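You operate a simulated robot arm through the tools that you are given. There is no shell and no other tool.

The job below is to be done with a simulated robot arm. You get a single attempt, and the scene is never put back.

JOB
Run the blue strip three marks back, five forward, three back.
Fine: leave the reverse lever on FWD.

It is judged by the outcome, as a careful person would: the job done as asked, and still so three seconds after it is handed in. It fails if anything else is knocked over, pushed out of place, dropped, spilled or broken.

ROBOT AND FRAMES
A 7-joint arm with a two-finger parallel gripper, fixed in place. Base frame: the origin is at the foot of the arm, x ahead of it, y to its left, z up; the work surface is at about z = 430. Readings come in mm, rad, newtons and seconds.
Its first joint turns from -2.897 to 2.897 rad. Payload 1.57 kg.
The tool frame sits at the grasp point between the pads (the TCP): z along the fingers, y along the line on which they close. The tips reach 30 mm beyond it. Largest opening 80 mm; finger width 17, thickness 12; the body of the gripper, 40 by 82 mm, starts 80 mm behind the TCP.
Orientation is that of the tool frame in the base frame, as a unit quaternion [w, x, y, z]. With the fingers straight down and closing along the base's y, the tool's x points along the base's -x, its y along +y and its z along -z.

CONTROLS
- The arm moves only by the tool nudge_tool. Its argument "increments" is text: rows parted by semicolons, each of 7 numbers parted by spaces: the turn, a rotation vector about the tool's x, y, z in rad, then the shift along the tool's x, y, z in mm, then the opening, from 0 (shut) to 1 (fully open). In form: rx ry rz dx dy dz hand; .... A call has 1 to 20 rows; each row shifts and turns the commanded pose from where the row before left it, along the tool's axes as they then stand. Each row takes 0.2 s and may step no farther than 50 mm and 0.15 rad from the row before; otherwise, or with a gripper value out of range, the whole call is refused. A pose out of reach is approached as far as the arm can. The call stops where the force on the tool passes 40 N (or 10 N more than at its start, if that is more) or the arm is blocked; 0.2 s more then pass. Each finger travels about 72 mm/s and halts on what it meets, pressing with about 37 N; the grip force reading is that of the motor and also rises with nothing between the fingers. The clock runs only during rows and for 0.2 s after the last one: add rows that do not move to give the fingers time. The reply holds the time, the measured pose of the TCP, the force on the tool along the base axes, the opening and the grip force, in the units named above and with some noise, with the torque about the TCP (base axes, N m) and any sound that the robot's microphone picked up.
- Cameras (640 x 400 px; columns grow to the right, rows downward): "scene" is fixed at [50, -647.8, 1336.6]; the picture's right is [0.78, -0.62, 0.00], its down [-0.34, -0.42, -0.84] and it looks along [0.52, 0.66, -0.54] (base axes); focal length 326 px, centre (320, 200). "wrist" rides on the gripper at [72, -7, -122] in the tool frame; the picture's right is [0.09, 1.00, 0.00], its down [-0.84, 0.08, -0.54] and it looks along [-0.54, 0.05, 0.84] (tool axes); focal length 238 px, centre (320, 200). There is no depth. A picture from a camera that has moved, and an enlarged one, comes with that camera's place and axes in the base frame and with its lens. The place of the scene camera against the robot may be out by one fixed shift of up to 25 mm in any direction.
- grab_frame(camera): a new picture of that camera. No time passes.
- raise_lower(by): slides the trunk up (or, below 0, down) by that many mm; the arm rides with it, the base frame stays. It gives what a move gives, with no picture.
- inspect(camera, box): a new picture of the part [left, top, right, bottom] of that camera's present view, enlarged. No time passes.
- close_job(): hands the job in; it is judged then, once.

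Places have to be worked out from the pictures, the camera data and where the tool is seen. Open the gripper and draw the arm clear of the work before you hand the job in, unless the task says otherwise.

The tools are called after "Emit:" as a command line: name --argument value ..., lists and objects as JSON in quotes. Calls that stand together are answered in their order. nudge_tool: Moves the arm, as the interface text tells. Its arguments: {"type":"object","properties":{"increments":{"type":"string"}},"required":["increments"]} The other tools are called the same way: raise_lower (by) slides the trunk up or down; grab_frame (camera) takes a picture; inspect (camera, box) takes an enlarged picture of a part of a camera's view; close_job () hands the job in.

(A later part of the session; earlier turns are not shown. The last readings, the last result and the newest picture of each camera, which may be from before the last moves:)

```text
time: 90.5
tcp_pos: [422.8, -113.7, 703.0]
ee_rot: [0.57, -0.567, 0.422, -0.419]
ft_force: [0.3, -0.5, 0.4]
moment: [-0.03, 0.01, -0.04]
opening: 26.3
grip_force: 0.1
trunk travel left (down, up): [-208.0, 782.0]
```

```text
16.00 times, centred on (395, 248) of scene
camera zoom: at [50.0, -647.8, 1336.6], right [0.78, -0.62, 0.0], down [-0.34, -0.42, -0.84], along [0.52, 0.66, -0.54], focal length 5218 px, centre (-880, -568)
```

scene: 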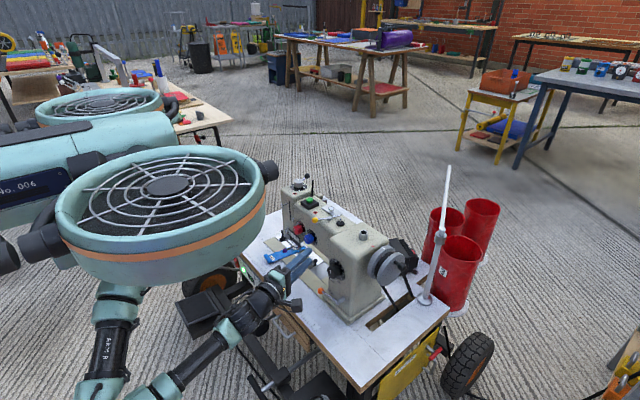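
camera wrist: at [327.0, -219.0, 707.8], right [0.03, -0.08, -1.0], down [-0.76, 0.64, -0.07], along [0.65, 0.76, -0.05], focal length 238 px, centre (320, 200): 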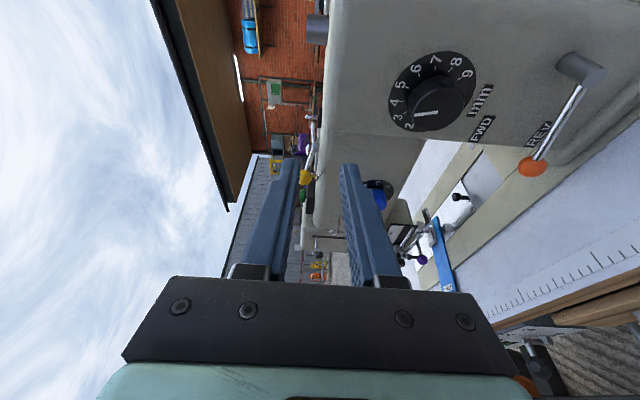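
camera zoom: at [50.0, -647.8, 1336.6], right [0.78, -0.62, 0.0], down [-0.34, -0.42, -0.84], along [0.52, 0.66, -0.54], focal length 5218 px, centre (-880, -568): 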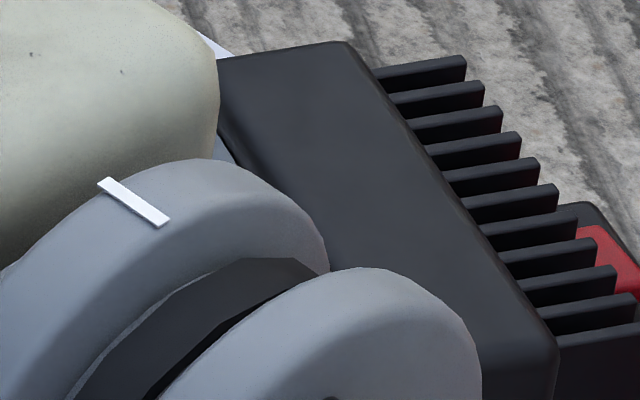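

The wheel stayed put; the lever is in REV (ball at ≈(509,-79,490)). I descend in front of it to rod height z≈498 with the fingers 26 mm open to straddle the rod.

Emit:
nudge_tool --increments "0 0 0 0 35 0 0.33; 0 0 0 0 35 0 0.33; 0 0 0 0 35 0 0.33; 0 0 0 0 35 0 0.33; 0 0 0 0 35 0 0.33; 0 0 0 0 30 0 0.33; 0 0 0 0 0 0 0.33"

Emit:
grab_frame --camera "wrist"

Emit:
grab_frame --camera "scene"

```text
time: 92.1
tcp_pos: [420.2, -113.2, 497.3]
ee_rot: [0.57, -0.567, 0.422, -0.42]
ft_force: [-0.3, 0.2, 0.5]
moment: [-0.01, 0.01, -0.02]
opening: 26.3
grip_force: 0.1
trunk travel left (down, up): [-208.0, 782.0]
```

```text
taken
camera wrist: at [326.1, -218.2, 502.2], right [0.03, -0.08, -1.0], down [-0.76, 0.64, -0.07], along [0.65, 0.76, -0.05], focal length 238 px, centre (320, 200)
```

wrist: 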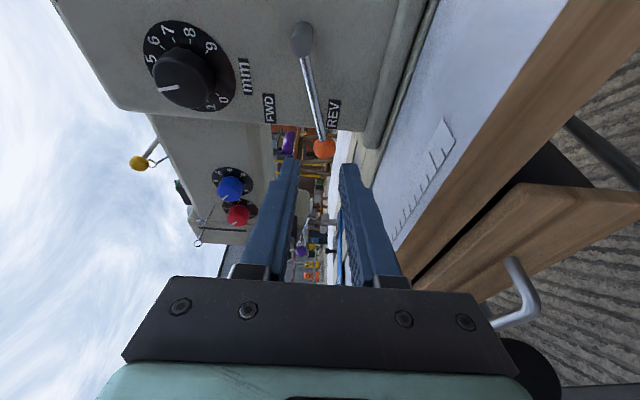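

```text
taken
```

scene: 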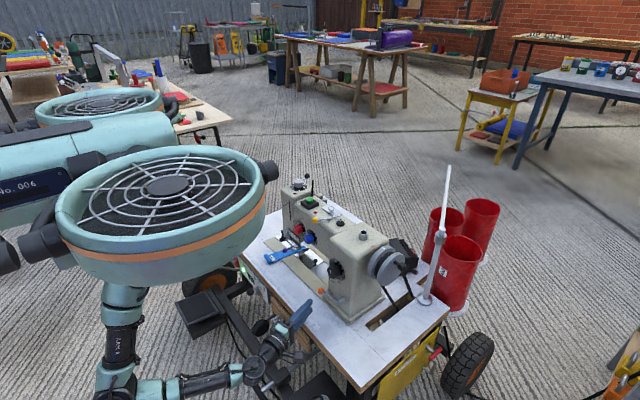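

Geometry as computed. I advance so the fingers straddle the rod near y≈-110 with tips short of the face.

Emit:
nudge_tool --increments "0 0 0 8.1 0 21.6 0.33; 0 0 0 8.1 0 21.6 0.33; 0 0 0 8 0 21.5 0.33; 0 0 0 0 0 0 0.33"

Emit:
grab_frame --camera "wrist"

Emit:
inspect --camera "scene" --box '[280, 240, 380, 320]'

```text
time: 93.1
tcp_pos: [492.0, -118.5, 497.9]
ee_rot: [0.57, -0.568, 0.422, -0.419]
ft_force: [0.3, 0.1, -0.2]
moment: [-0.02, 0.0, 0.0]
opening: 26.1
grip_force: 0.0
trunk travel left (down, up): [-208.0, 782.0]
```

```text
taken
camera wrist: at [395.4, -223.1, 502.7], right [0.03, -0.08, -1.0], down [-0.76, 0.64, -0.07], along [0.65, 0.76, -0.05], focal length 238 px, centre (320, 200)
```

wrist: 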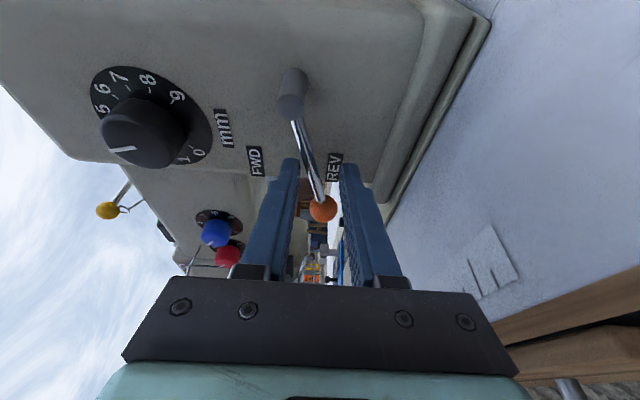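

```text
5.00 times, centred on (330, 280) of scene
camera zoom: at [50.0, -647.8, 1336.6], right [0.78, -0.62, 0.0], down [-0.34, -0.42, -0.84], along [0.52, 0.66, -0.54], focal length 1631 px, centre (270, -200)
```

zoom: 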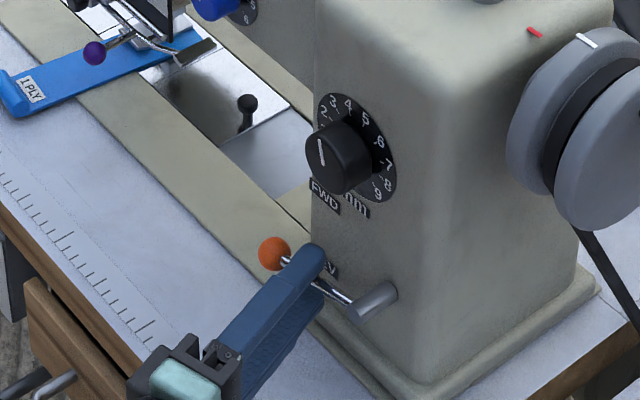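

The rod is straddled. I lift slowly to flip the lever to FWD.

Emit:
nudge_tool --increments "0 0 0 0 -5 0 0.33; 0 0 0 0 -5 0 0.33; 0 0 0 0 -5 0 0.33; 0 0 0 0 -5 0 0.33; 0 0 0 0 -5 0 0.33; 0 0 0 0 -5 0 0.33; 0 0 0 0 0 0 0.33"

Emit:
grab_frame --camera "wrist"

Emit:
inspect --camera "scene" --box '[280, 240, 380, 320]'

```text
time: 94.7
tcp_pos: [490.9, -117.8, 528.0]
ee_rot: [0.57, -0.568, 0.422, -0.419]
ft_force: [-0.3, -0.3, -0.1]
moment: [-0.05, -0.02, 0.02]
opening: 26.4
grip_force: 0.1
trunk travel left (down, up): [-208.0, 782.0]
```

```text
taken
camera wrist: at [395.0, -222.5, 533.0], right [0.03, -0.08, -1.0], down [-0.76, 0.64, -0.07], along [0.65, 0.76, -0.05], focal length 238 px, centre (320, 200)
```

wrist: 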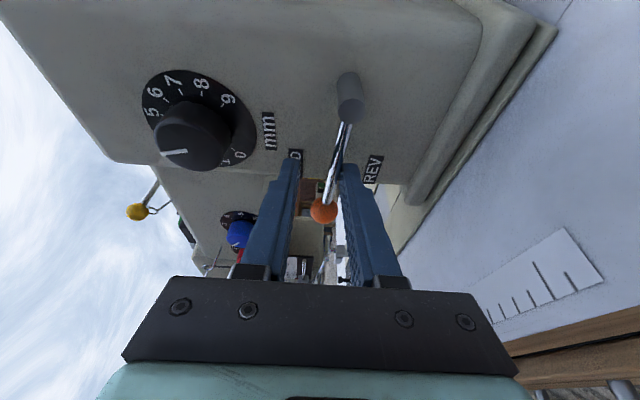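

```text
5.00 times, centred on (330, 280) of scene
camera zoom: at [50.0, -647.8, 1336.6], right [0.78, -0.62, 0.0], down [-0.34, -0.42, -0.84], along [0.52, 0.66, -0.54], focal length 1631 px, centre (270, -200)
```

zoom: 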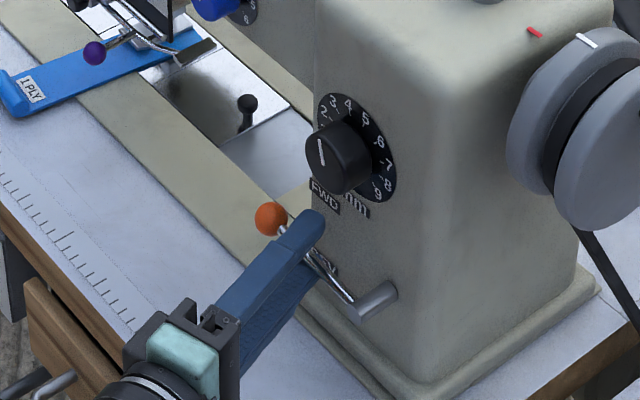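

The ball is at ≈521, just past level but not yet at FWD. I lift a bit more.

Emit:
nudge_tool --increments "0 0 0 0 -4 0 0.33; 0 0 0 0 -4 0 0.33; 0 0 0 0 0 0 0.33"

Emit:
grab_frame --camera "wrist"

Emit:
inspect --camera "scene" --box '[280, 240, 380, 320]'

```text
time: 95.5
tcp_pos: [491.5, -117.1, 536.4]
ee_rot: [0.57, -0.567, 0.422, -0.419]
ft_force: [-0.4, -1.0, 0.5]
moment: [0.02, -0.02, 0.0]
opening: 26.6
grip_force: 0.1
trunk travel left (down, up): [-208.0, 782.0]
```

```text
taken
camera wrist: at [395.1, -222.5, 540.7], right [0.03, -0.08, -1.0], down [-0.76, 0.64, -0.07], along [0.65, 0.76, -0.05], focal length 238 px, centre (320, 200)
```

wrist: 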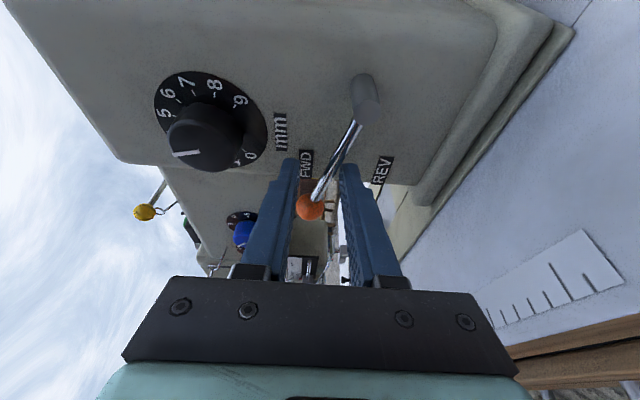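

```text
5.00 times, centred on (330, 280) of scene
camera zoom: at [50.0, -647.8, 1336.6], right [0.78, -0.62, 0.0], down [-0.34, -0.42, -0.84], along [0.52, 0.66, -0.54], focal length 1631 px, centre (270, -200)
```

zoom: 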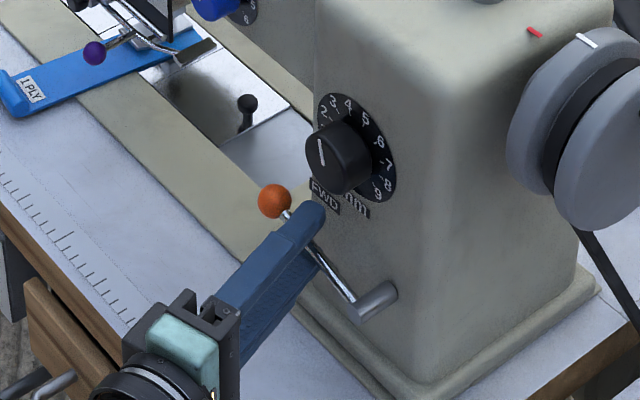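

The lever is back at FWD (ball z≈539). I back out and return to the pre-grasp position for the crank.

Emit:
nudge_tool --increments "0 0 0 -8 0 -21.6 0.33; 0 0 0 -8 0 -21.6 0.33; 0 0 0 -8 0 -21.6 0.33; 0 0 0 0 -33.4 0 0.33; 0 0 0 0 -33.4 0 0.33; 0 0 0 0 -33.4 0 0.33; 0 0 0 0 -33.4 0 0.33; 0 0 0 0 -33.4 0 0.33; 0 0 0 39.5 0 -12.2 0.33; 0 0 0 39.5 0 -12.2 0.33; 0 0 0 39.5 0 -12.2 0.5; 0 0 0 39.5 0 -12.2 1; 0 0 0 39.5 0 -12.2 1; 0 0 0 8.9 0 28.65 1; 0 0 0 8.9 0 28.65 1; 0 0 0 8.9 0 28.65 1; 0 0 0 8.9 0 28.65 1; 0 0 0 0 0 0 1"

Emit:
grab_frame --camera "wrist"

Emit:
inspect --camera "scene" --box '[260, 230, 380, 320]'

```text
time: 99.3
tcp_pos: [541.8, -322.0, 700.4]
ee_rot: [0.569, -0.568, 0.422, -0.419]
ft_force: [0.2, 0.4, 0.2]
moment: [-0.02, -0.01, -0.02]
opening: 80.0
grip_force: 0.0
trunk travel left (down, up): [-208.0, 782.0]
```

```text
taken
camera wrist: at [445.6, -427.2, 706.7], right [0.03, -0.08, -1.0], down [-0.76, 0.64, -0.07], along [0.65, 0.76, -0.05], focal length 238 px, centre (320, 200)
```

wrist: 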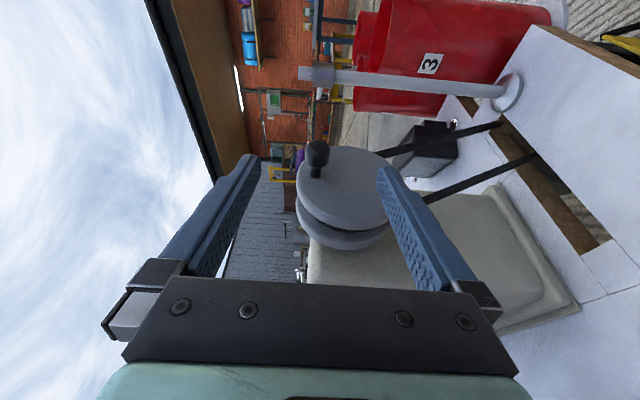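

```text
4.44 times, centred on (320, 275) of scene
camera zoom: at [50.0, -647.8, 1336.6], right [0.78, -0.62, 0.0], down [-0.34, -0.42, -0.84], along [0.52, 0.66, -0.54], focal length 1450 px, centre (320, -133)
```

zoom: 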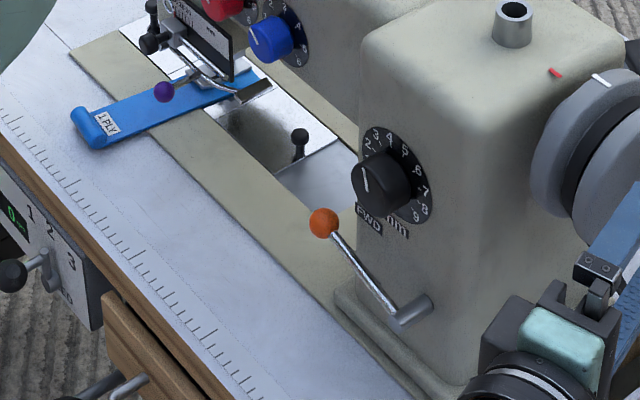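

Lever matches its original FWD picture. I advance onto the knob (crank at top) and grip.

Emit:
nudge_tool --increments "0 0 0 -0.6 -0.8 24.1 1; 0 0 0 -0.6 -0.8 24.1 1; 0 0 0 -0.5 -0.7 24.2 1; 0 0 0 0 0 0 0.45; 0 0 0 0 0 0 0.2; 0 0 0 0 0 0 0; 0 0 0 0 0 0 0"

Emit:
grab_frame --camera "wrist"

Emit:
inspect --camera "scene" --box '[380, 238, 410, 258]'

```text
time: 100.9
tcp_pos: [610.8, -300.1, 702.4]
ee_rot: [0.57, -0.567, 0.422, -0.419]
ft_force: [2.1, 0.1, -0.7]
moment: [-0.22, -0.05, -0.09]
opening: 21.9
grip_force: 34.6
trunk travel left (down, up): [-208.0, 782.0]
```

```text
taken
camera wrist: at [514.3, -404.3, 708.4], right [0.03, -0.08, -1.0], down [-0.76, 0.64, -0.07], along [0.65, 0.76, -0.05], focal length 238 px, centre (320, 200)
```

wrist: 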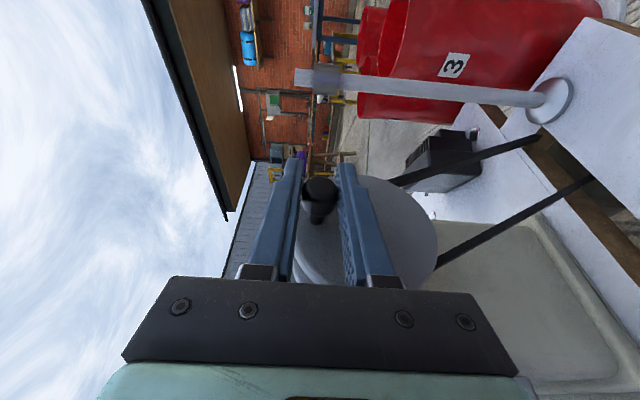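

```text
16.00 times, centred on (395, 248) of scene
camera zoom: at [50.0, -647.8, 1336.6], right [0.78, -0.62, 0.0], down [-0.34, -0.42, -0.84], along [0.52, 0.66, -0.54], focal length 5218 px, centre (-880, -568)
```

zoom: 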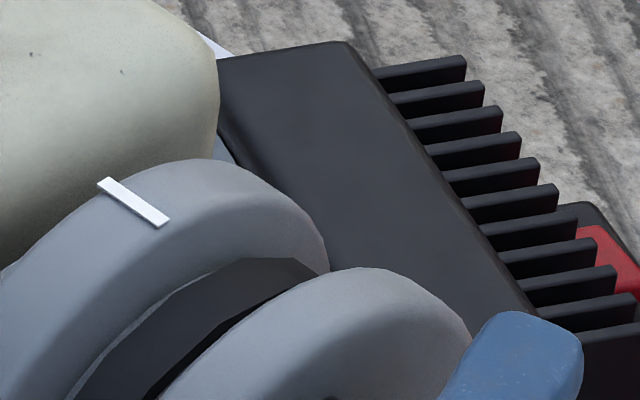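

Gripped at the index. I start the five forward turns; first to 190°, then check the strip goes forward (away from the operator).

Emit:
nudge_tool --increments "0 0 0 -2.03 0.52 -6.55 0; 0 0 0 -2.92 2.71 -9.44 0; 0 0 0 -2.63 4.84 -8.5 0; 0 0 0 -2.18 6.64 -7.05 0; 0 0 0 -1.61 7.99 -5.21 0; 0 0 0 -0.96 8.79 -3.1 0; 0 0 0 0.5 9 1.61 0; 0 0 0 1.18 8.59 3.83 0; 0 0 0 1.81 7.6 5.86 0; 0 0 0 2.35 6.08 7.58 0; 0 0 0 2.75 4.16 8.87 0; 0 0 0 2.98 1.95 9.64 0; 0 0 0 3.04 -0.39 9.84 0"

Emit:
inspect --camera "scene" --box '[264, 238, 304, 270]'

Emit:
grab_frame --camera "wrist"

```text
time: 103.7
tcp_pos: [616.7, -299.2, 634.5]
ee_rot: [0.569, -0.567, 0.422, -0.419]
ft_force: [-7.4, 1.2, 6.5]
moment: [-0.45, -0.17, -0.03]
opening: 21.0
grip_force: 34.4
trunk travel left (down, up): [-208.0, 782.0]
```

```text
12.50 times, centred on (284, 254) of scene
camera zoom: at [50.0, -647.8, 1336.6], right [0.78, -0.62, 0.0], down [-0.34, -0.42, -0.84], along [0.52, 0.66, -0.54], focal length 4077 px, centre (770, -475)
```

zoom: 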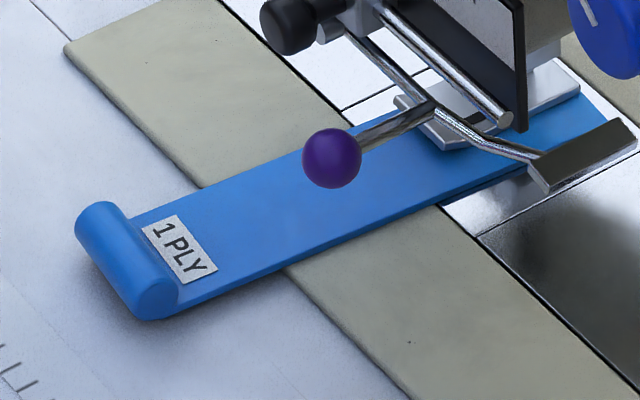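

```text
taken
camera wrist: at [521.8, -404.1, 641.0], right [0.03, -0.08, -1.0], down [-0.76, 0.64, -0.07], along [0.65, 0.76, -0.05], focal length 238 px, centre (320, 200)
```

wrist: 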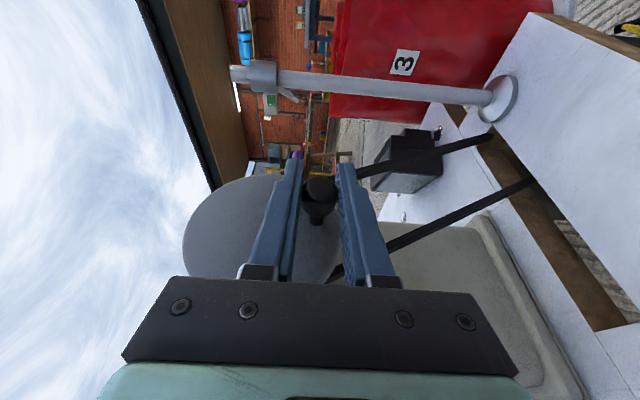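

The strip now moves forward and is straightening. Continue the rest of forward turn 1 to 10° past index.

Emit:
nudge_tool --increments "0 0 0 2.92 -2.71 9.44 0; 0 0 0 2.63 -4.84 8.5 0; 0 0 0 2.18 -6.64 7.05 0; 0 0 0 1.61 -7.99 5.21 0; 0 0 0 0.96 -8.79 3.1 0; 0 0 0 -0.5 -9 -1.61 0; 0 0 0 -1.18 -8.59 -3.83 0; 0 0 0 -1.81 -7.6 -5.86 0; 0 0 0 -2.35 -6.08 -7.58 0; 0 0 0 -2.75 -4.16 -8.87 0; 0 0 0 -2.98 -1.95 -9.64 0; 0 0 0 -3.04 0.39 -9.84 0"

Emit:
inspect --camera "scene" --box '[340, 220, 440, 300]'

Emit:
grab_frame --camera "wrist"

```text
time: 106.3
tcp_pos: [603.5, -298.6, 702.2]
ee_rot: [0.57, -0.567, 0.422, -0.419]
ft_force: [8.6, 0.3, -5.5]
moment: [-0.37, -0.19, 0.3]
opening: 21.6
grip_force: 34.5
trunk travel left (down, up): [-208.0, 782.0]
```

```text
5.00 times, centred on (390, 260) of scene
camera zoom: at [50.0, -647.8, 1336.6], right [0.78, -0.62, 0.0], down [-0.34, -0.42, -0.84], along [0.52, 0.66, -0.54], focal length 1631 px, centre (-30, -100)
```

zoom: 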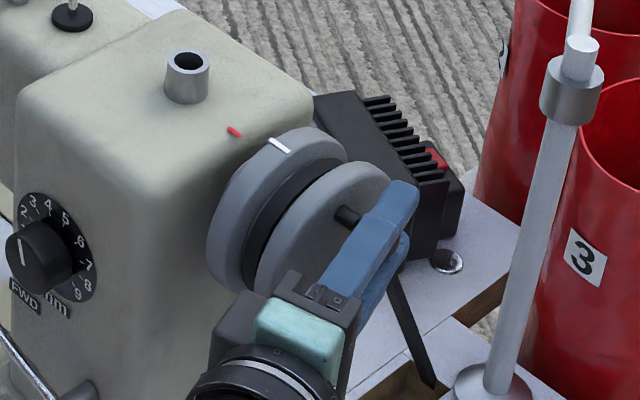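

```text
taken
camera wrist: at [508.1, -404.3, 708.1], right [0.02, -0.08, -1.0], down [-0.76, 0.64, -0.07], along [0.65, 0.76, -0.05], focal length 238 px, centre (320, 200)
```

wrist: 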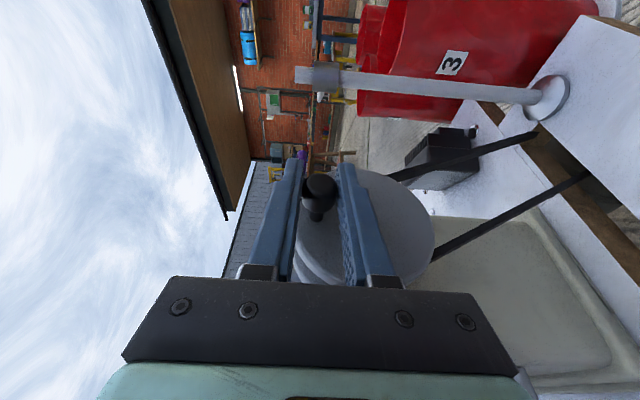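

Forward turn 1 complete (mark a few degrees past). The path is stable; turn 2, first half.

Emit:
nudge_tool --increments "0 0 0 -2.92 2.71 -9.44 0; 0 0 0 -2.63 4.84 -8.5 0; 0 0 0 -2.18 6.64 -7.05 0; 0 0 0 -1.61 7.99 -5.21 0; 0 0 0 -0.96 8.79 -3.1 0; 0 0 0 0.5 9 1.61 0; 0 0 0 1.18 8.59 3.83 0; 0 0 0 1.81 7.6 5.86 0; 0 0 0 2.35 6.08 7.58 0; 0 0 0 2.75 4.16 8.87 0; 0 0 0 2.98 1.95 9.64 0; 0 0 0 3.04 -0.39 9.84 0"

Emit:
grab_frame --camera "wrist"

Emit:
grab_frame --camera "scene"

```text
time: 108.9
tcp_pos: [618.3, -300.5, 635.3]
ee_rot: [0.568, -0.567, 0.422, -0.421]
ft_force: [-6.8, -5.6, 7.9]
moment: [-0.46, -0.11, -0.12]
opening: 21.5
grip_force: 34.8
trunk travel left (down, up): [-208.0, 782.0]
```

```text
taken
camera wrist: at [521.7, -404.1, 641.0], right [0.03, -0.08, -1.0], down [-0.76, 0.64, -0.07], along [0.65, 0.76, -0.05], focal length 238 px, centre (320, 200)
```

wrist: 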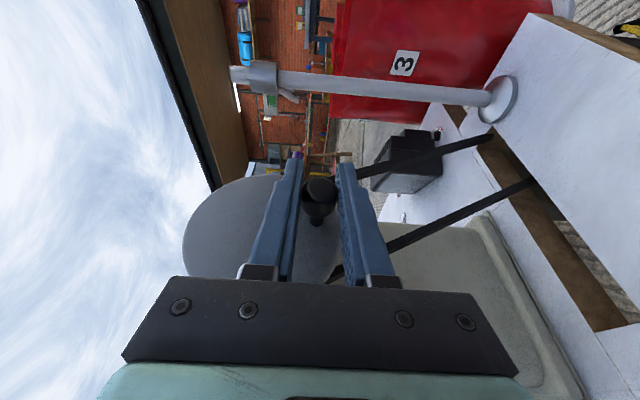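

```text
taken
```

scene: 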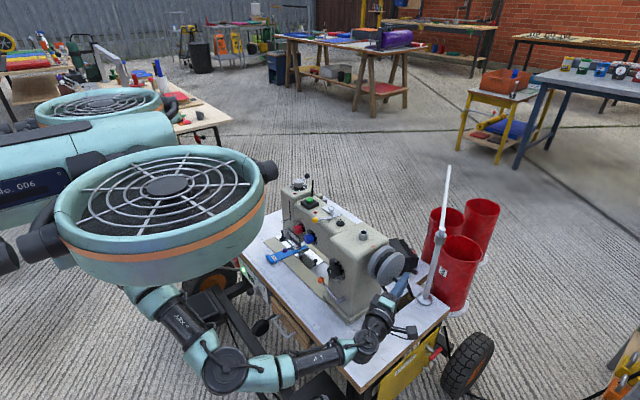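

Everything repeats consistently. Turn 2, second half.

Emit:
nudge_tool --increments "0 0 0 2.92 -2.71 9.44 0; 0 0 0 2.63 -4.84 8.5 0; 0 0 0 2.18 -6.64 7.05 0; 0 0 0 1.61 -7.99 5.21 0; 0 0 0 0.96 -8.79 3.1 0; 0 0 0 -0.5 -9 -1.61 0; 0 0 0 -1.18 -8.59 -3.83 0; 0 0 0 -1.81 -7.6 -5.86 0; 0 0 0 -2.35 -6.08 -7.58 0; 0 0 0 -2.75 -4.16 -8.87 0; 0 0 0 -2.98 -1.95 -9.64 0; 0 0 0 -3.04 0.39 -9.84 0"

Emit:
inspect --camera "scene" --box '[340, 220, 440, 300]'

Emit:
inspect --camera "scene" --box '[264, 238, 304, 270]'

```text
time: 111.5
tcp_pos: [603.2, -298.2, 702.7]
ee_rot: [0.569, -0.569, 0.422, -0.418]
ft_force: [7.0, 2.5, -2.3]
moment: [-0.4, -0.19, 0.43]
opening: 21.5
grip_force: 34.4
trunk travel left (down, up): [-208.0, 782.0]
```

```text
5.00 times, centred on (390, 260) of scene
camera zoom: at [50.0, -647.8, 1336.6], right [0.78, -0.62, 0.0], down [-0.34, -0.42, -0.84], along [0.52, 0.66, -0.54], focal length 1631 px, centre (-30, -100)
```

zoom: 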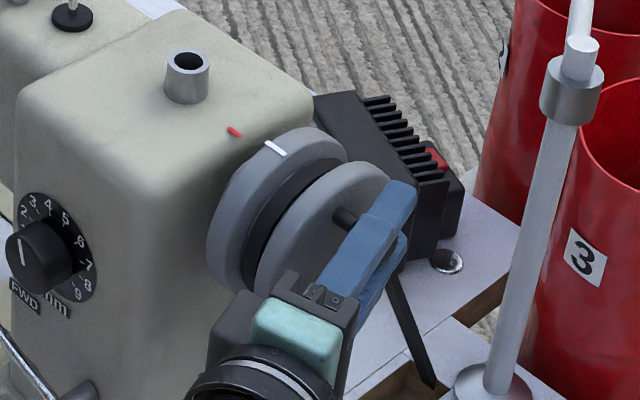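

```text
12.50 times, centred on (284, 254) of scene
camera zoom: at [50.0, -647.8, 1336.6], right [0.78, -0.62, 0.0], down [-0.34, -0.42, -0.84], along [0.52, 0.66, -0.54], focal length 4077 px, centre (770, -475)
```

zoom: 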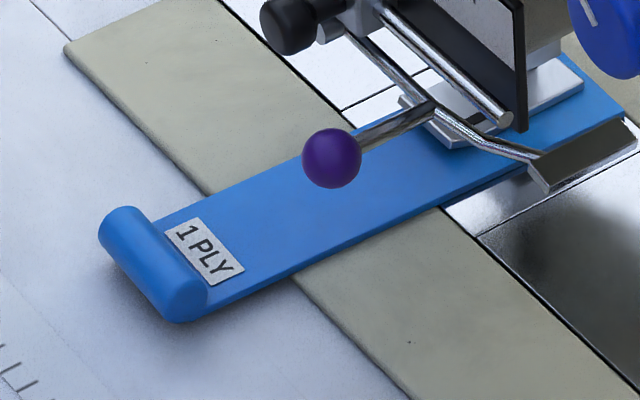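

Two forward turns done; the strip is recovering both position and straightness. Turn 3.

Emit:
nudge_tool --increments "0 0 0 -2.92 2.71 -9.44 0; 0 0 0 -2.63 4.84 -8.5 0; 0 0 0 -2.18 6.64 -7.05 0; 0 0 0 -1.61 7.99 -5.21 0; 0 0 0 -0.96 8.79 -3.1 0; 0 0 0 0.5 9 1.61 0; 0 0 0 1.18 8.59 3.83 0; 0 0 0 1.81 7.6 5.86 0; 0 0 0 2.35 6.08 7.58 0; 0 0 0 2.75 4.16 8.87 0; 0 0 0 2.98 1.95 9.64 0; 0 0 0 3.04 -0.39 9.84 0"

Emit:
grab_frame --camera "wrist"

```text
time: 114.1
tcp_pos: [618.1, -300.4, 634.7]
ee_rot: [0.568, -0.568, 0.422, -0.42]
ft_force: [-5.9, 1.0, 6.9]
moment: [-0.43, -0.11, 0.03]
opening: 21.5
grip_force: 34.2
trunk travel left (down, up): [-208.0, 782.0]
```

```text
taken
camera wrist: at [522.1, -404.3, 641.1], right [0.03, -0.08, -1.0], down [-0.76, 0.64, -0.07], along [0.65, 0.76, -0.05], focal length 238 px, centre (320, 200)
```

wrist: 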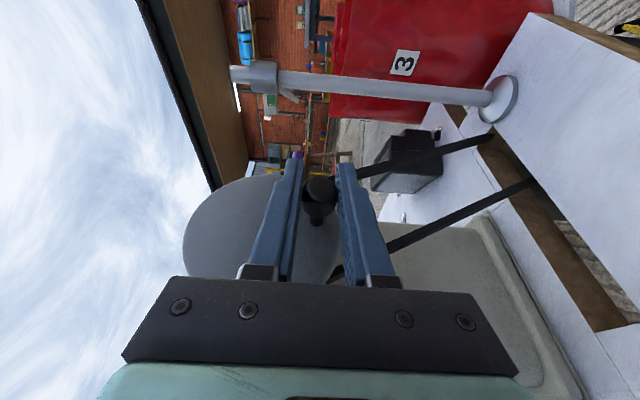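

Same pose as before at the bottom. Turn 3, second half.

Emit:
nudge_tool --increments "0 0 0 2.92 -2.71 9.44 0; 0 0 0 2.63 -4.84 8.5 0; 0 0 0 2.18 -6.64 7.05 0; 0 0 0 1.61 -7.99 5.21 0; 0 0 0 0.96 -8.79 3.1 0; 0 0 0 -0.5 -9 -1.61 0; 0 0 0 -1.18 -8.59 -3.83 0; 0 0 0 -1.81 -7.6 -5.86 0; 0 0 0 -2.35 -6.08 -7.58 0; 0 0 0 -2.75 -4.16 -8.87 0; 0 0 0 -2.98 -1.95 -9.64 0; 0 0 0 -3.04 0.39 -9.84 0"

Emit:
inspect --camera "scene" --box '[340, 220, 440, 300]'

Emit:
inspect --camera "scene" --box '[264, 238, 304, 270]'

```text
time: 116.7
tcp_pos: [603.1, -299.4, 703.3]
ee_rot: [0.569, -0.568, 0.422, -0.418]
ft_force: [6.0, 0.0, -1.7]
moment: [-0.39, -0.17, 0.32]
opening: 21.3
grip_force: 34.3
trunk travel left (down, up): [-208.0, 782.0]
```

```text
5.00 times, centred on (390, 260) of scene
camera zoom: at [50.0, -647.8, 1336.6], right [0.78, -0.62, 0.0], down [-0.34, -0.42, -0.84], along [0.52, 0.66, -0.54], focal length 1631 px, centre (-30, -100)
```

zoom: 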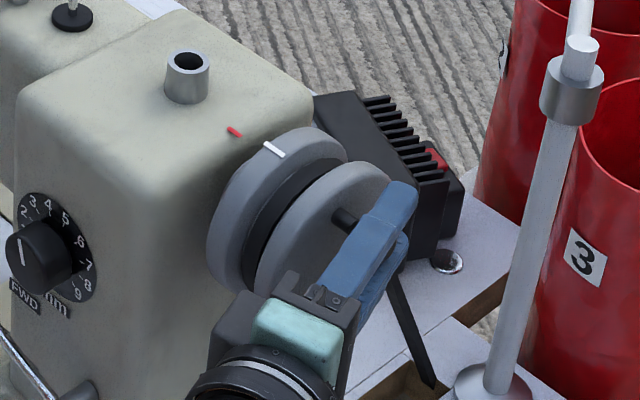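

```text
12.50 times, centred on (284, 254) of scene
camera zoom: at [50.0, -647.8, 1336.6], right [0.78, -0.62, 0.0], down [-0.34, -0.42, -0.84], along [0.52, 0.66, -0.54], focal length 4077 px, centre (770, -475)
```

zoom: 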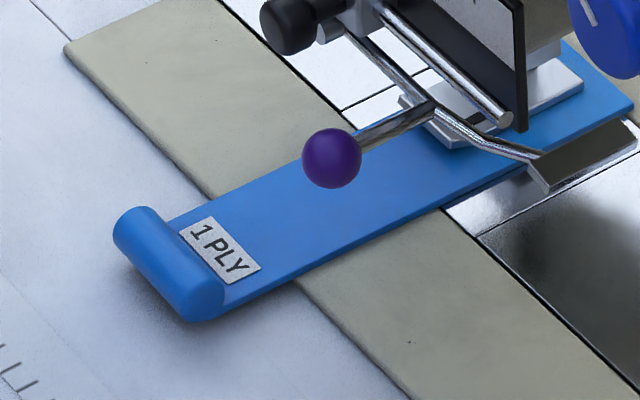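

Three forward turns: strip almost at its original place, as expected. Turn 4.

Emit:
nudge_tool --increments "0 0 0 -2.92 2.71 -9.44 0; 0 0 0 -2.63 4.84 -8.5 0; 0 0 0 -2.18 6.64 -7.05 0; 0 0 0 -1.61 7.99 -5.21 0; 0 0 0 -0.96 8.79 -3.1 0; 0 0 0 0.5 9 1.61 0; 0 0 0 1.18 8.59 3.83 0; 0 0 0 1.81 7.6 5.86 0; 0 0 0 2.35 6.08 7.58 0; 0 0 0 2.75 4.16 8.87 0; 0 0 0 2.98 1.95 9.64 0; 0 0 0 3.04 -0.39 9.84 0"

Emit:
grab_frame --camera "wrist"

```text
time: 119.3
tcp_pos: [618.2, -299.4, 636.0]
ee_rot: [0.568, -0.568, 0.421, -0.42]
ft_force: [-5.5, -1.6, 3.5]
moment: [-0.39, -0.1, -0.12]
opening: 21.5
grip_force: 34.7
trunk travel left (down, up): [-208.0, 782.0]
```

```text
taken
camera wrist: at [521.8, -403.8, 640.9], right [0.03, -0.08, -1.0], down [-0.76, 0.64, -0.07], along [0.65, 0.76, -0.05], focal length 238 px, centre (320, 200)
```

wrist: 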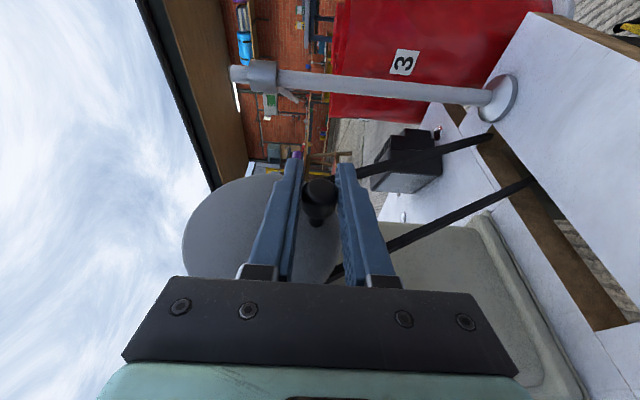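

Turn 4, second half.

Emit:
nudge_tool --increments "0 0 0 2.92 -2.71 9.44 0; 0 0 0 2.63 -4.84 8.5 0; 0 0 0 2.18 -6.64 7.05 0; 0 0 0 1.61 -7.99 5.21 0; 0 0 0 0.96 -8.79 3.1 0; 0 0 0 -0.5 -9 -1.61 0; 0 0 0 -1.18 -8.59 -3.83 0; 0 0 0 -1.81 -7.6 -5.86 0; 0 0 0 -2.35 -6.08 -7.58 0; 0 0 0 -2.75 -4.16 -8.87 0; 0 0 0 -2.98 -1.95 -9.64 0; 0 0 0 -3.04 0.39 -9.84 0"

Emit:
inspect --camera "scene" --box '[340, 220, 440, 300]'

Emit:
inspect --camera "scene" --box '[264, 238, 304, 270]'

```text
time: 121.9
tcp_pos: [601.8, -297.3, 702.8]
ee_rot: [0.57, -0.569, 0.422, -0.418]
ft_force: [6.5, 2.6, -3.0]
moment: [-0.59, -0.16, 0.04]
opening: 21.2
grip_force: 35.1
trunk travel left (down, up): [-208.0, 782.0]
```

```text
5.00 times, centred on (390, 260) of scene
camera zoom: at [50.0, -647.8, 1336.6], right [0.78, -0.62, 0.0], down [-0.34, -0.42, -0.84], along [0.52, 0.66, -0.54], focal length 1631 px, centre (-30, -100)
```

zoom: 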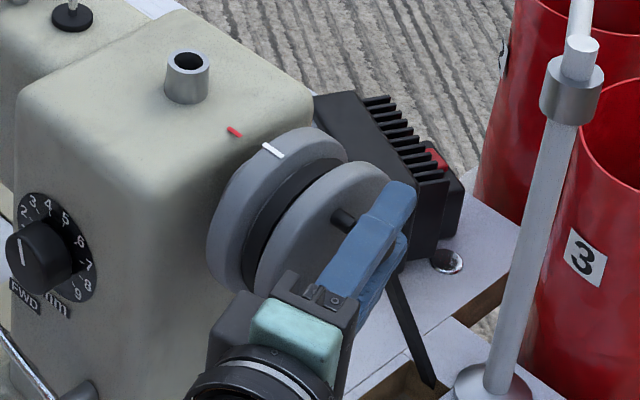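

```text
12.50 times, centred on (284, 254) of scene
camera zoom: at [50.0, -647.8, 1336.6], right [0.78, -0.62, 0.0], down [-0.34, -0.42, -0.84], along [0.52, 0.66, -0.54], focal length 4077 px, centre (770, -475)
```

zoom: 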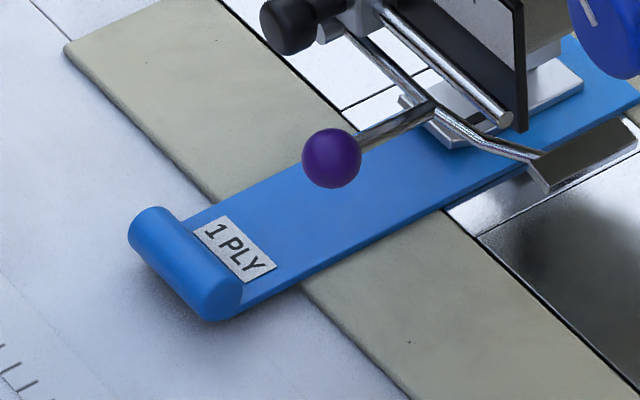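

Four forward turns done. Turn 5, first half.

Emit:
nudge_tool --increments "0 0 0 -2.92 2.71 -9.44 0; 0 0 0 -2.63 4.84 -8.5 0; 0 0 0 -2.18 6.64 -7.05 0; 0 0 0 -1.61 7.99 -5.21 0; 0 0 0 -0.96 8.79 -3.1 0; 0 0 0 0.5 9 1.61 0; 0 0 0 1.18 8.59 3.83 0; 0 0 0 1.81 7.6 5.86 0; 0 0 0 2.35 6.08 7.58 0; 0 0 0 2.75 4.16 8.87 0; 0 0 0 2.98 1.95 9.64 0; 0 0 0 3.04 -0.39 9.84 0"

Emit:
grab_frame --camera "wrist"

```text
time: 124.5
tcp_pos: [618.0, -299.5, 636.0]
ee_rot: [0.568, -0.567, 0.423, -0.421]
ft_force: [-6.1, -1.5, 4.2]
moment: [-0.41, -0.14, -0.14]
opening: 21.3
grip_force: 34.3
trunk travel left (down, up): [-208.0, 782.0]
```

```text
taken
camera wrist: at [521.7, -404.4, 641.0], right [0.03, -0.08, -1.0], down [-0.76, 0.64, -0.07], along [0.65, 0.76, -0.05], focal length 238 px, centre (320, 200)
```

wrist: 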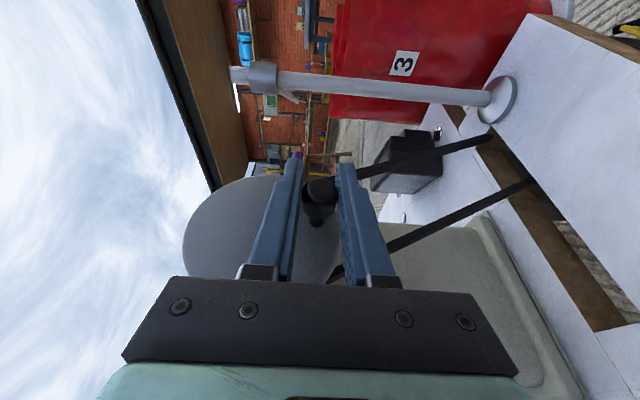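

Turn 5, second half, stopping just short of the index.

Emit:
nudge_tool --increments "0 0 0 2.92 -2.71 9.44 0; 0 0 0 2.63 -4.84 8.5 0; 0 0 0 2.18 -6.64 7.05 0; 0 0 0 1.61 -7.99 5.21 0; 0 0 0 0.96 -8.79 3.1 0; 0 0 0 -0.5 -9 -1.61 0; 0 0 0 -1.18 -8.59 -3.83 0; 0 0 0 -1.81 -7.6 -5.86 0; 0 0 0 -2.35 -6.08 -7.58 0; 0 0 0 -2.75 -4.16 -8.87 0; 0 0 0 -2.4 -1.7 -7.7 0; 0 0 0 0 0 0 0"

Emit:
inspect --camera "scene" --box '[380, 238, 410, 258]'

```text
time: 127.1
tcp_pos: [615.6, -299.9, 702.8]
ee_rot: [0.569, -0.568, 0.422, -0.418]
ft_force: [10.2, 2.7, -6.2]
moment: [-0.3, -0.33, 0.1]
opening: 21.4
grip_force: 34.1
trunk travel left (down, up): [-208.0, 782.0]
```

```text
16.00 times, centred on (395, 248) of scene
camera zoom: at [50.0, -647.8, 1336.6], right [0.78, -0.62, 0.0], down [-0.34, -0.42, -0.84], along [0.52, 0.66, -0.54], focal length 5218 px, centre (-880, -568)
```

zoom: 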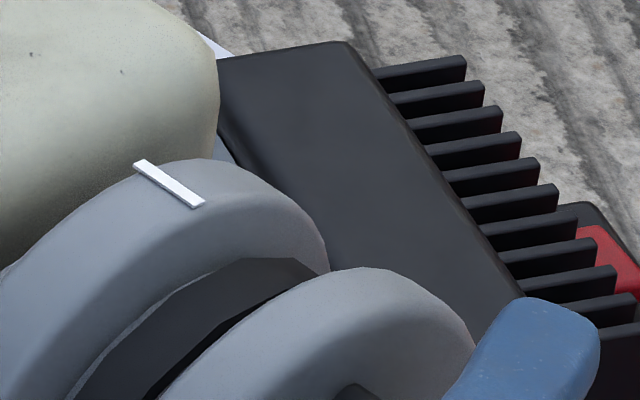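

The mark is ≈10° short; I advance 6.5 mm.

Emit:
nudge_tool --increments "0 0 0 -1.92 -0.4 -6.2 0; 0 0 0 0 0 0 0"

Emit:
inspect --camera "scene" --box '[380, 238, 410, 258]'

Emit:
inspect --camera "scene" --box '[264, 238, 304, 270]'

```text
time: 127.7
tcp_pos: [608.5, -298.7, 703.3]
ee_rot: [0.569, -0.568, 0.423, -0.418]
ft_force: [9.8, 4.5, -4.4]
moment: [-0.37, -0.25, 0.18]
opening: 21.6
grip_force: 34.7
trunk travel left (down, up): [-208.0, 782.0]
```

```text
16.00 times, centred on (395, 248) of scene
camera zoom: at [50.0, -647.8, 1336.6], right [0.78, -0.62, 0.0], down [-0.34, -0.42, -0.84], along [0.52, 0.66, -0.54], focal length 5218 px, centre (-880, -568)
```

zoom: 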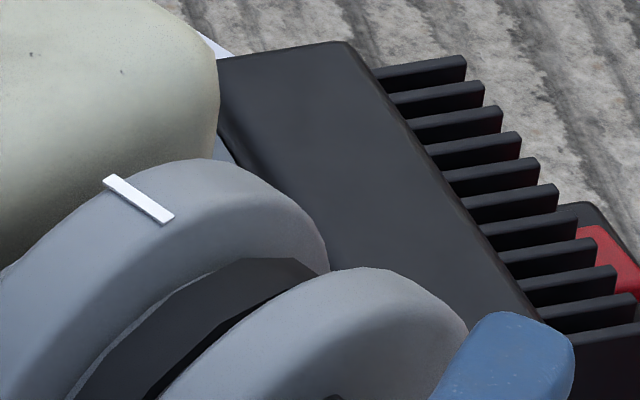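

```text
12.50 times, centred on (284, 254) of scene
camera zoom: at [50.0, -647.8, 1336.6], right [0.78, -0.62, 0.0], down [-0.34, -0.42, -0.84], along [0.52, 0.66, -0.54], focal length 4077 px, centre (770, -475)
```

zoom: 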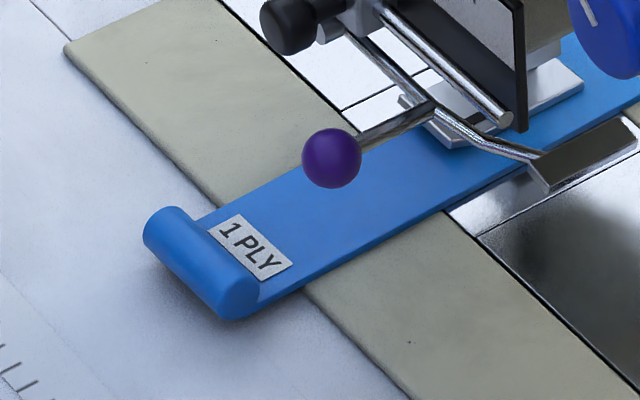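

About 1° short; a last small nudge, then I release, back out and move in front of the lever.

Emit:
nudge_tool --increments "0 0 0 -0.27 0 -0.9 0; 0 0 0 0 0 0 0; 0 0 0 0 0 0 0.5; 0 0 0 0 0 0 0.9; 0 0 0 0 0 -23 1; 0 0 0 0 0 -23 1; 0 0 0 0 0 -24 1; 0 0 0 -8.9 0 -28.65 1; 0 0 0 -8.9 0 -28.65 1; 0 0 0 -8.9 0 -28.65 1; 0 0 0 -8.9 0 -28.65 0.33; 0 0 0 -39.2 0 12.1 0.33; 0 0 0 -39.2 0 12.1 0.33; 0 0 0 -39.2 0 12.1 0.33; 0 0 0 -39.2 0 12.1 0.33; 0 0 0 -39.2 0 12.1 0.33; 0 0 0 0 0 0 0.33"

Emit:
inspect --camera "scene" --box '[380, 238, 410, 258]'

Emit:
grab_frame --camera "wrist"

```text
time: 131.3
tcp_pos: [420.6, -113.1, 705.2]
ee_rot: [0.57, -0.567, 0.422, -0.419]
ft_force: [1.1, 0.3, 0.1]
moment: [0.0, 0.0, -0.04]
opening: 26.5
grip_force: 0.0
trunk travel left (down, up): [-208.0, 782.0]
```

```text
16.00 times, centred on (395, 248) of scene
camera zoom: at [50.0, -647.8, 1336.6], right [0.78, -0.62, 0.0], down [-0.34, -0.42, -0.84], along [0.52, 0.66, -0.54], focal length 5218 px, centre (-880, -568)
```

zoom: 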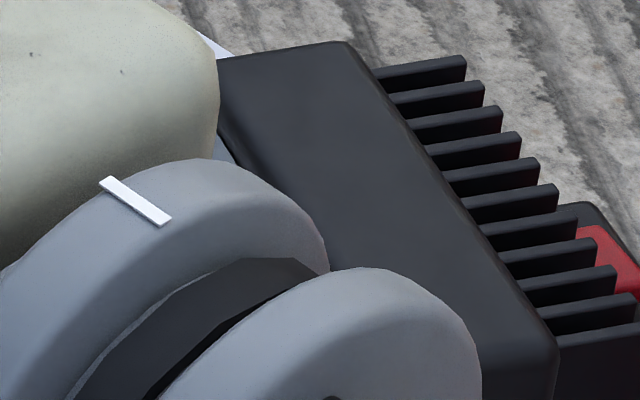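

```text
taken
camera wrist: at [326.1, -218.6, 709.4], right [0.03, -0.08, -1.0], down [-0.76, 0.64, -0.07], along [0.65, 0.76, -0.05], focal length 238 px, centre (320, 200)
```

wrist: 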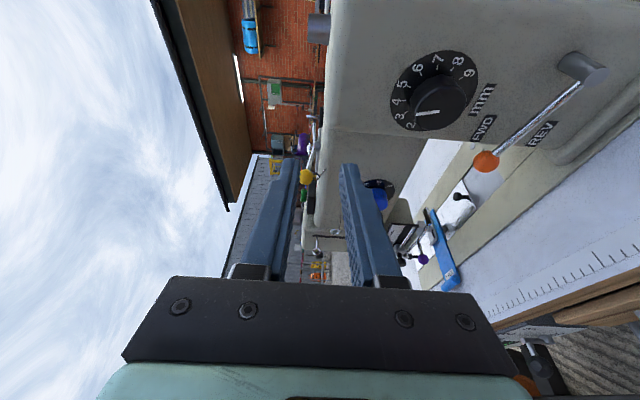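

Wheel exactly at its index: five forward turns done. I descend to rod height z≈527 and move in to straddle the rod.

Emit:
nudge_tool --increments "0 0 0 0 36 0 0.33; 0 0 0 0 36 0 0.33; 0 0 0 0 36 0 0.33; 0 0 0 0 36 0 0.33; 0 0 0 0 34 0 0.33; 0 0 0 8.1 0 21.6 0.33; 0 0 0 8.1 0 21.6 0.33; 0 0 0 8 0 21.5 0.33; 0 0 0 0 0 0 0.33"

Emit:
grab_frame --camera "wrist"

Emit:
inspect --camera "scene" --box '[280, 240, 380, 320]'

```text
time: 133.3
tcp_pos: [488.9, -116.7, 526.6]
ee_rot: [0.569, -0.567, 0.422, -0.419]
ft_force: [0.4, 0.0, -0.5]
moment: [0.01, -0.01, -0.04]
opening: 26.3
grip_force: 0.2
trunk travel left (down, up): [-208.0, 782.0]
```

```text
taken
camera wrist: at [394.7, -222.4, 531.5], right [0.03, -0.08, -1.0], down [-0.76, 0.64, -0.07], along [0.65, 0.76, -0.05], focal length 238 px, centre (320, 200)
```

wrist: 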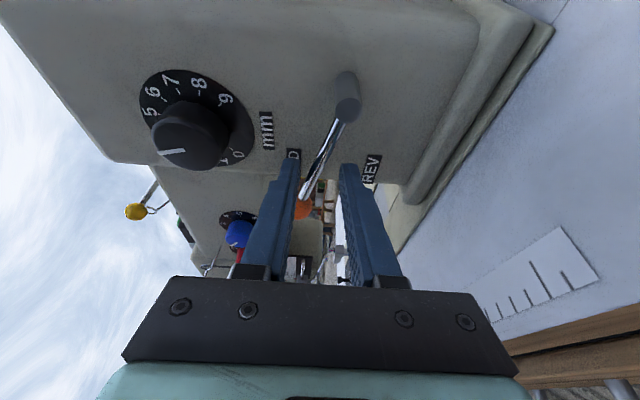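

```text
5.00 times, centred on (330, 280) of scene
camera zoom: at [50.0, -647.8, 1336.6], right [0.78, -0.62, 0.0], down [-0.34, -0.42, -0.84], along [0.52, 0.66, -0.54], focal length 1631 px, centre (270, -200)
```

zoom: 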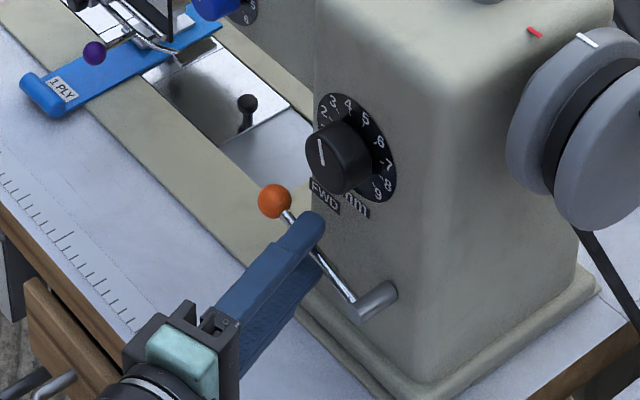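

Straddled. I push down slowly to flip it to REV.

Emit:
nudge_tool --increments "0 0 0 0 5 0 0.33; 0 0 0 0 5 0 0.33; 0 0 0 0 5 0 0.33; 0 0 0 0 5 0 0.33; 0 0 0 0 5 0 0.33; 0 0 0 0 5 0 0.33; 0 0 0 0 4 0 0.33; 0 0 0 0 0 0 0.33"

Emit:
grab_frame --camera "wrist"

Emit:
inspect --camera "scene" --box '[280, 240, 380, 320]'

```text
time: 135.1
tcp_pos: [489.6, -116.9, 493.5]
ee_rot: [0.57, -0.567, 0.422, -0.419]
ft_force: [-0.3, 0.1, 3.8]
moment: [0.01, -0.08, -0.02]
opening: 29.4
grip_force: 2.1
trunk travel left (down, up): [-208.0, 782.0]
```

```text
taken
camera wrist: at [394.6, -222.2, 498.5], right [0.03, -0.08, -1.0], down [-0.76, 0.64, -0.07], along [0.65, 0.76, -0.05], focal length 238 px, centre (320, 200)
```

wrist: 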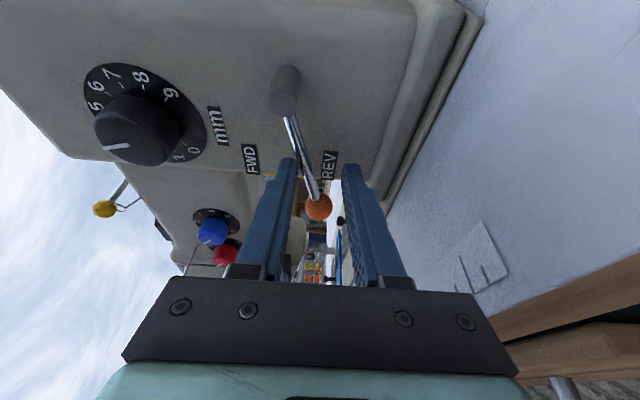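

```text
5.00 times, centred on (330, 280) of scene
camera zoom: at [50.0, -647.8, 1336.6], right [0.78, -0.62, 0.0], down [-0.34, -0.42, -0.84], along [0.52, 0.66, -0.54], focal length 1631 px, centre (270, -200)
```

zoom: 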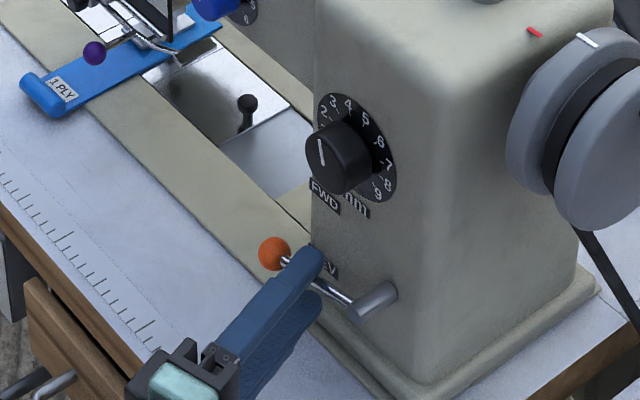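

Lever is in REV (ball z≈490). I ease up 4 mm, back out, and return to the crank.

Emit:
nudge_tool --increments "0 0 0 0 -4.5 0 0.33; 0 0 0 -8 0 -21.6 0.33; 0 0 0 -8 0 -21.6 0.33; 0 0 0 -8 0 -21.6 0.33; 0 0 0 0 -41 0 0.33; 0 0 0 0 -41 0 0.33; 0 0 0 0 -41 0 0.33; 0 0 0 0 -41 0 0.33; 0 0 0 0 -41 0 0.33; 0 0 0 39.5 0 -12.2 0.33; 0 0 0 39.5 0 -12.2 0.33; 0 0 0 39.5 0 -12.2 0.5; 0 0 0 39.5 0 -12.2 1; 0 0 0 39.5 0 -12.2 1; 0 0 0 8.9 0 28.65 1; 0 0 0 8.9 0 28.65 1; 0 0 0 8.9 0 28.65 1; 0 0 0 8.9 0 28.65 1; 0 0 0 0 0 0 1"

Emit:
grab_frame --camera "wrist"

Emit:
inspect --camera "scene" --box '[260, 230, 380, 320]'

```text
time: 139.1
tcp_pos: [539.4, -321.0, 701.2]
ee_rot: [0.57, -0.567, 0.422, -0.419]
ft_force: [-0.7, -0.7, -0.3]
moment: [0.04, 0.01, -0.01]
opening: 80.2
grip_force: 0.0
trunk travel left (down, up): [-208.0, 782.0]
```

```text
taken
camera wrist: at [445.2, -426.7, 705.9], right [0.03, -0.08, -1.0], down [-0.76, 0.64, -0.07], along [0.65, 0.76, -0.05], focal length 238 px, centre (320, 200)
```

wrist: 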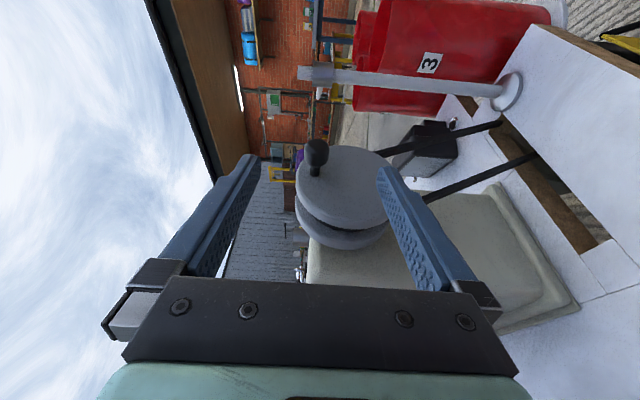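

```text
4.44 times, centred on (320, 275) of scene
camera zoom: at [50.0, -647.8, 1336.6], right [0.78, -0.62, 0.0], down [-0.34, -0.42, -0.84], along [0.52, 0.66, -0.54], focal length 1450 px, centre (320, -133)
```

zoom: 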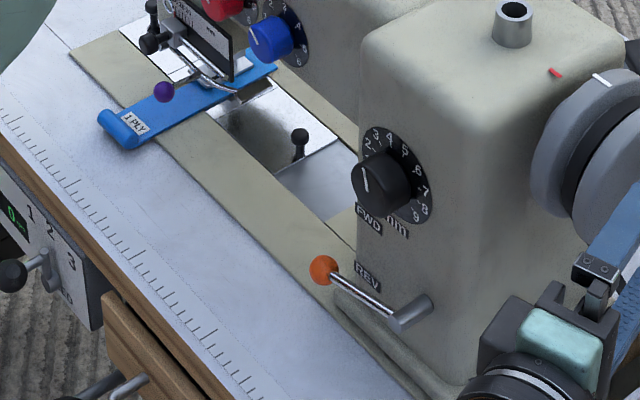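

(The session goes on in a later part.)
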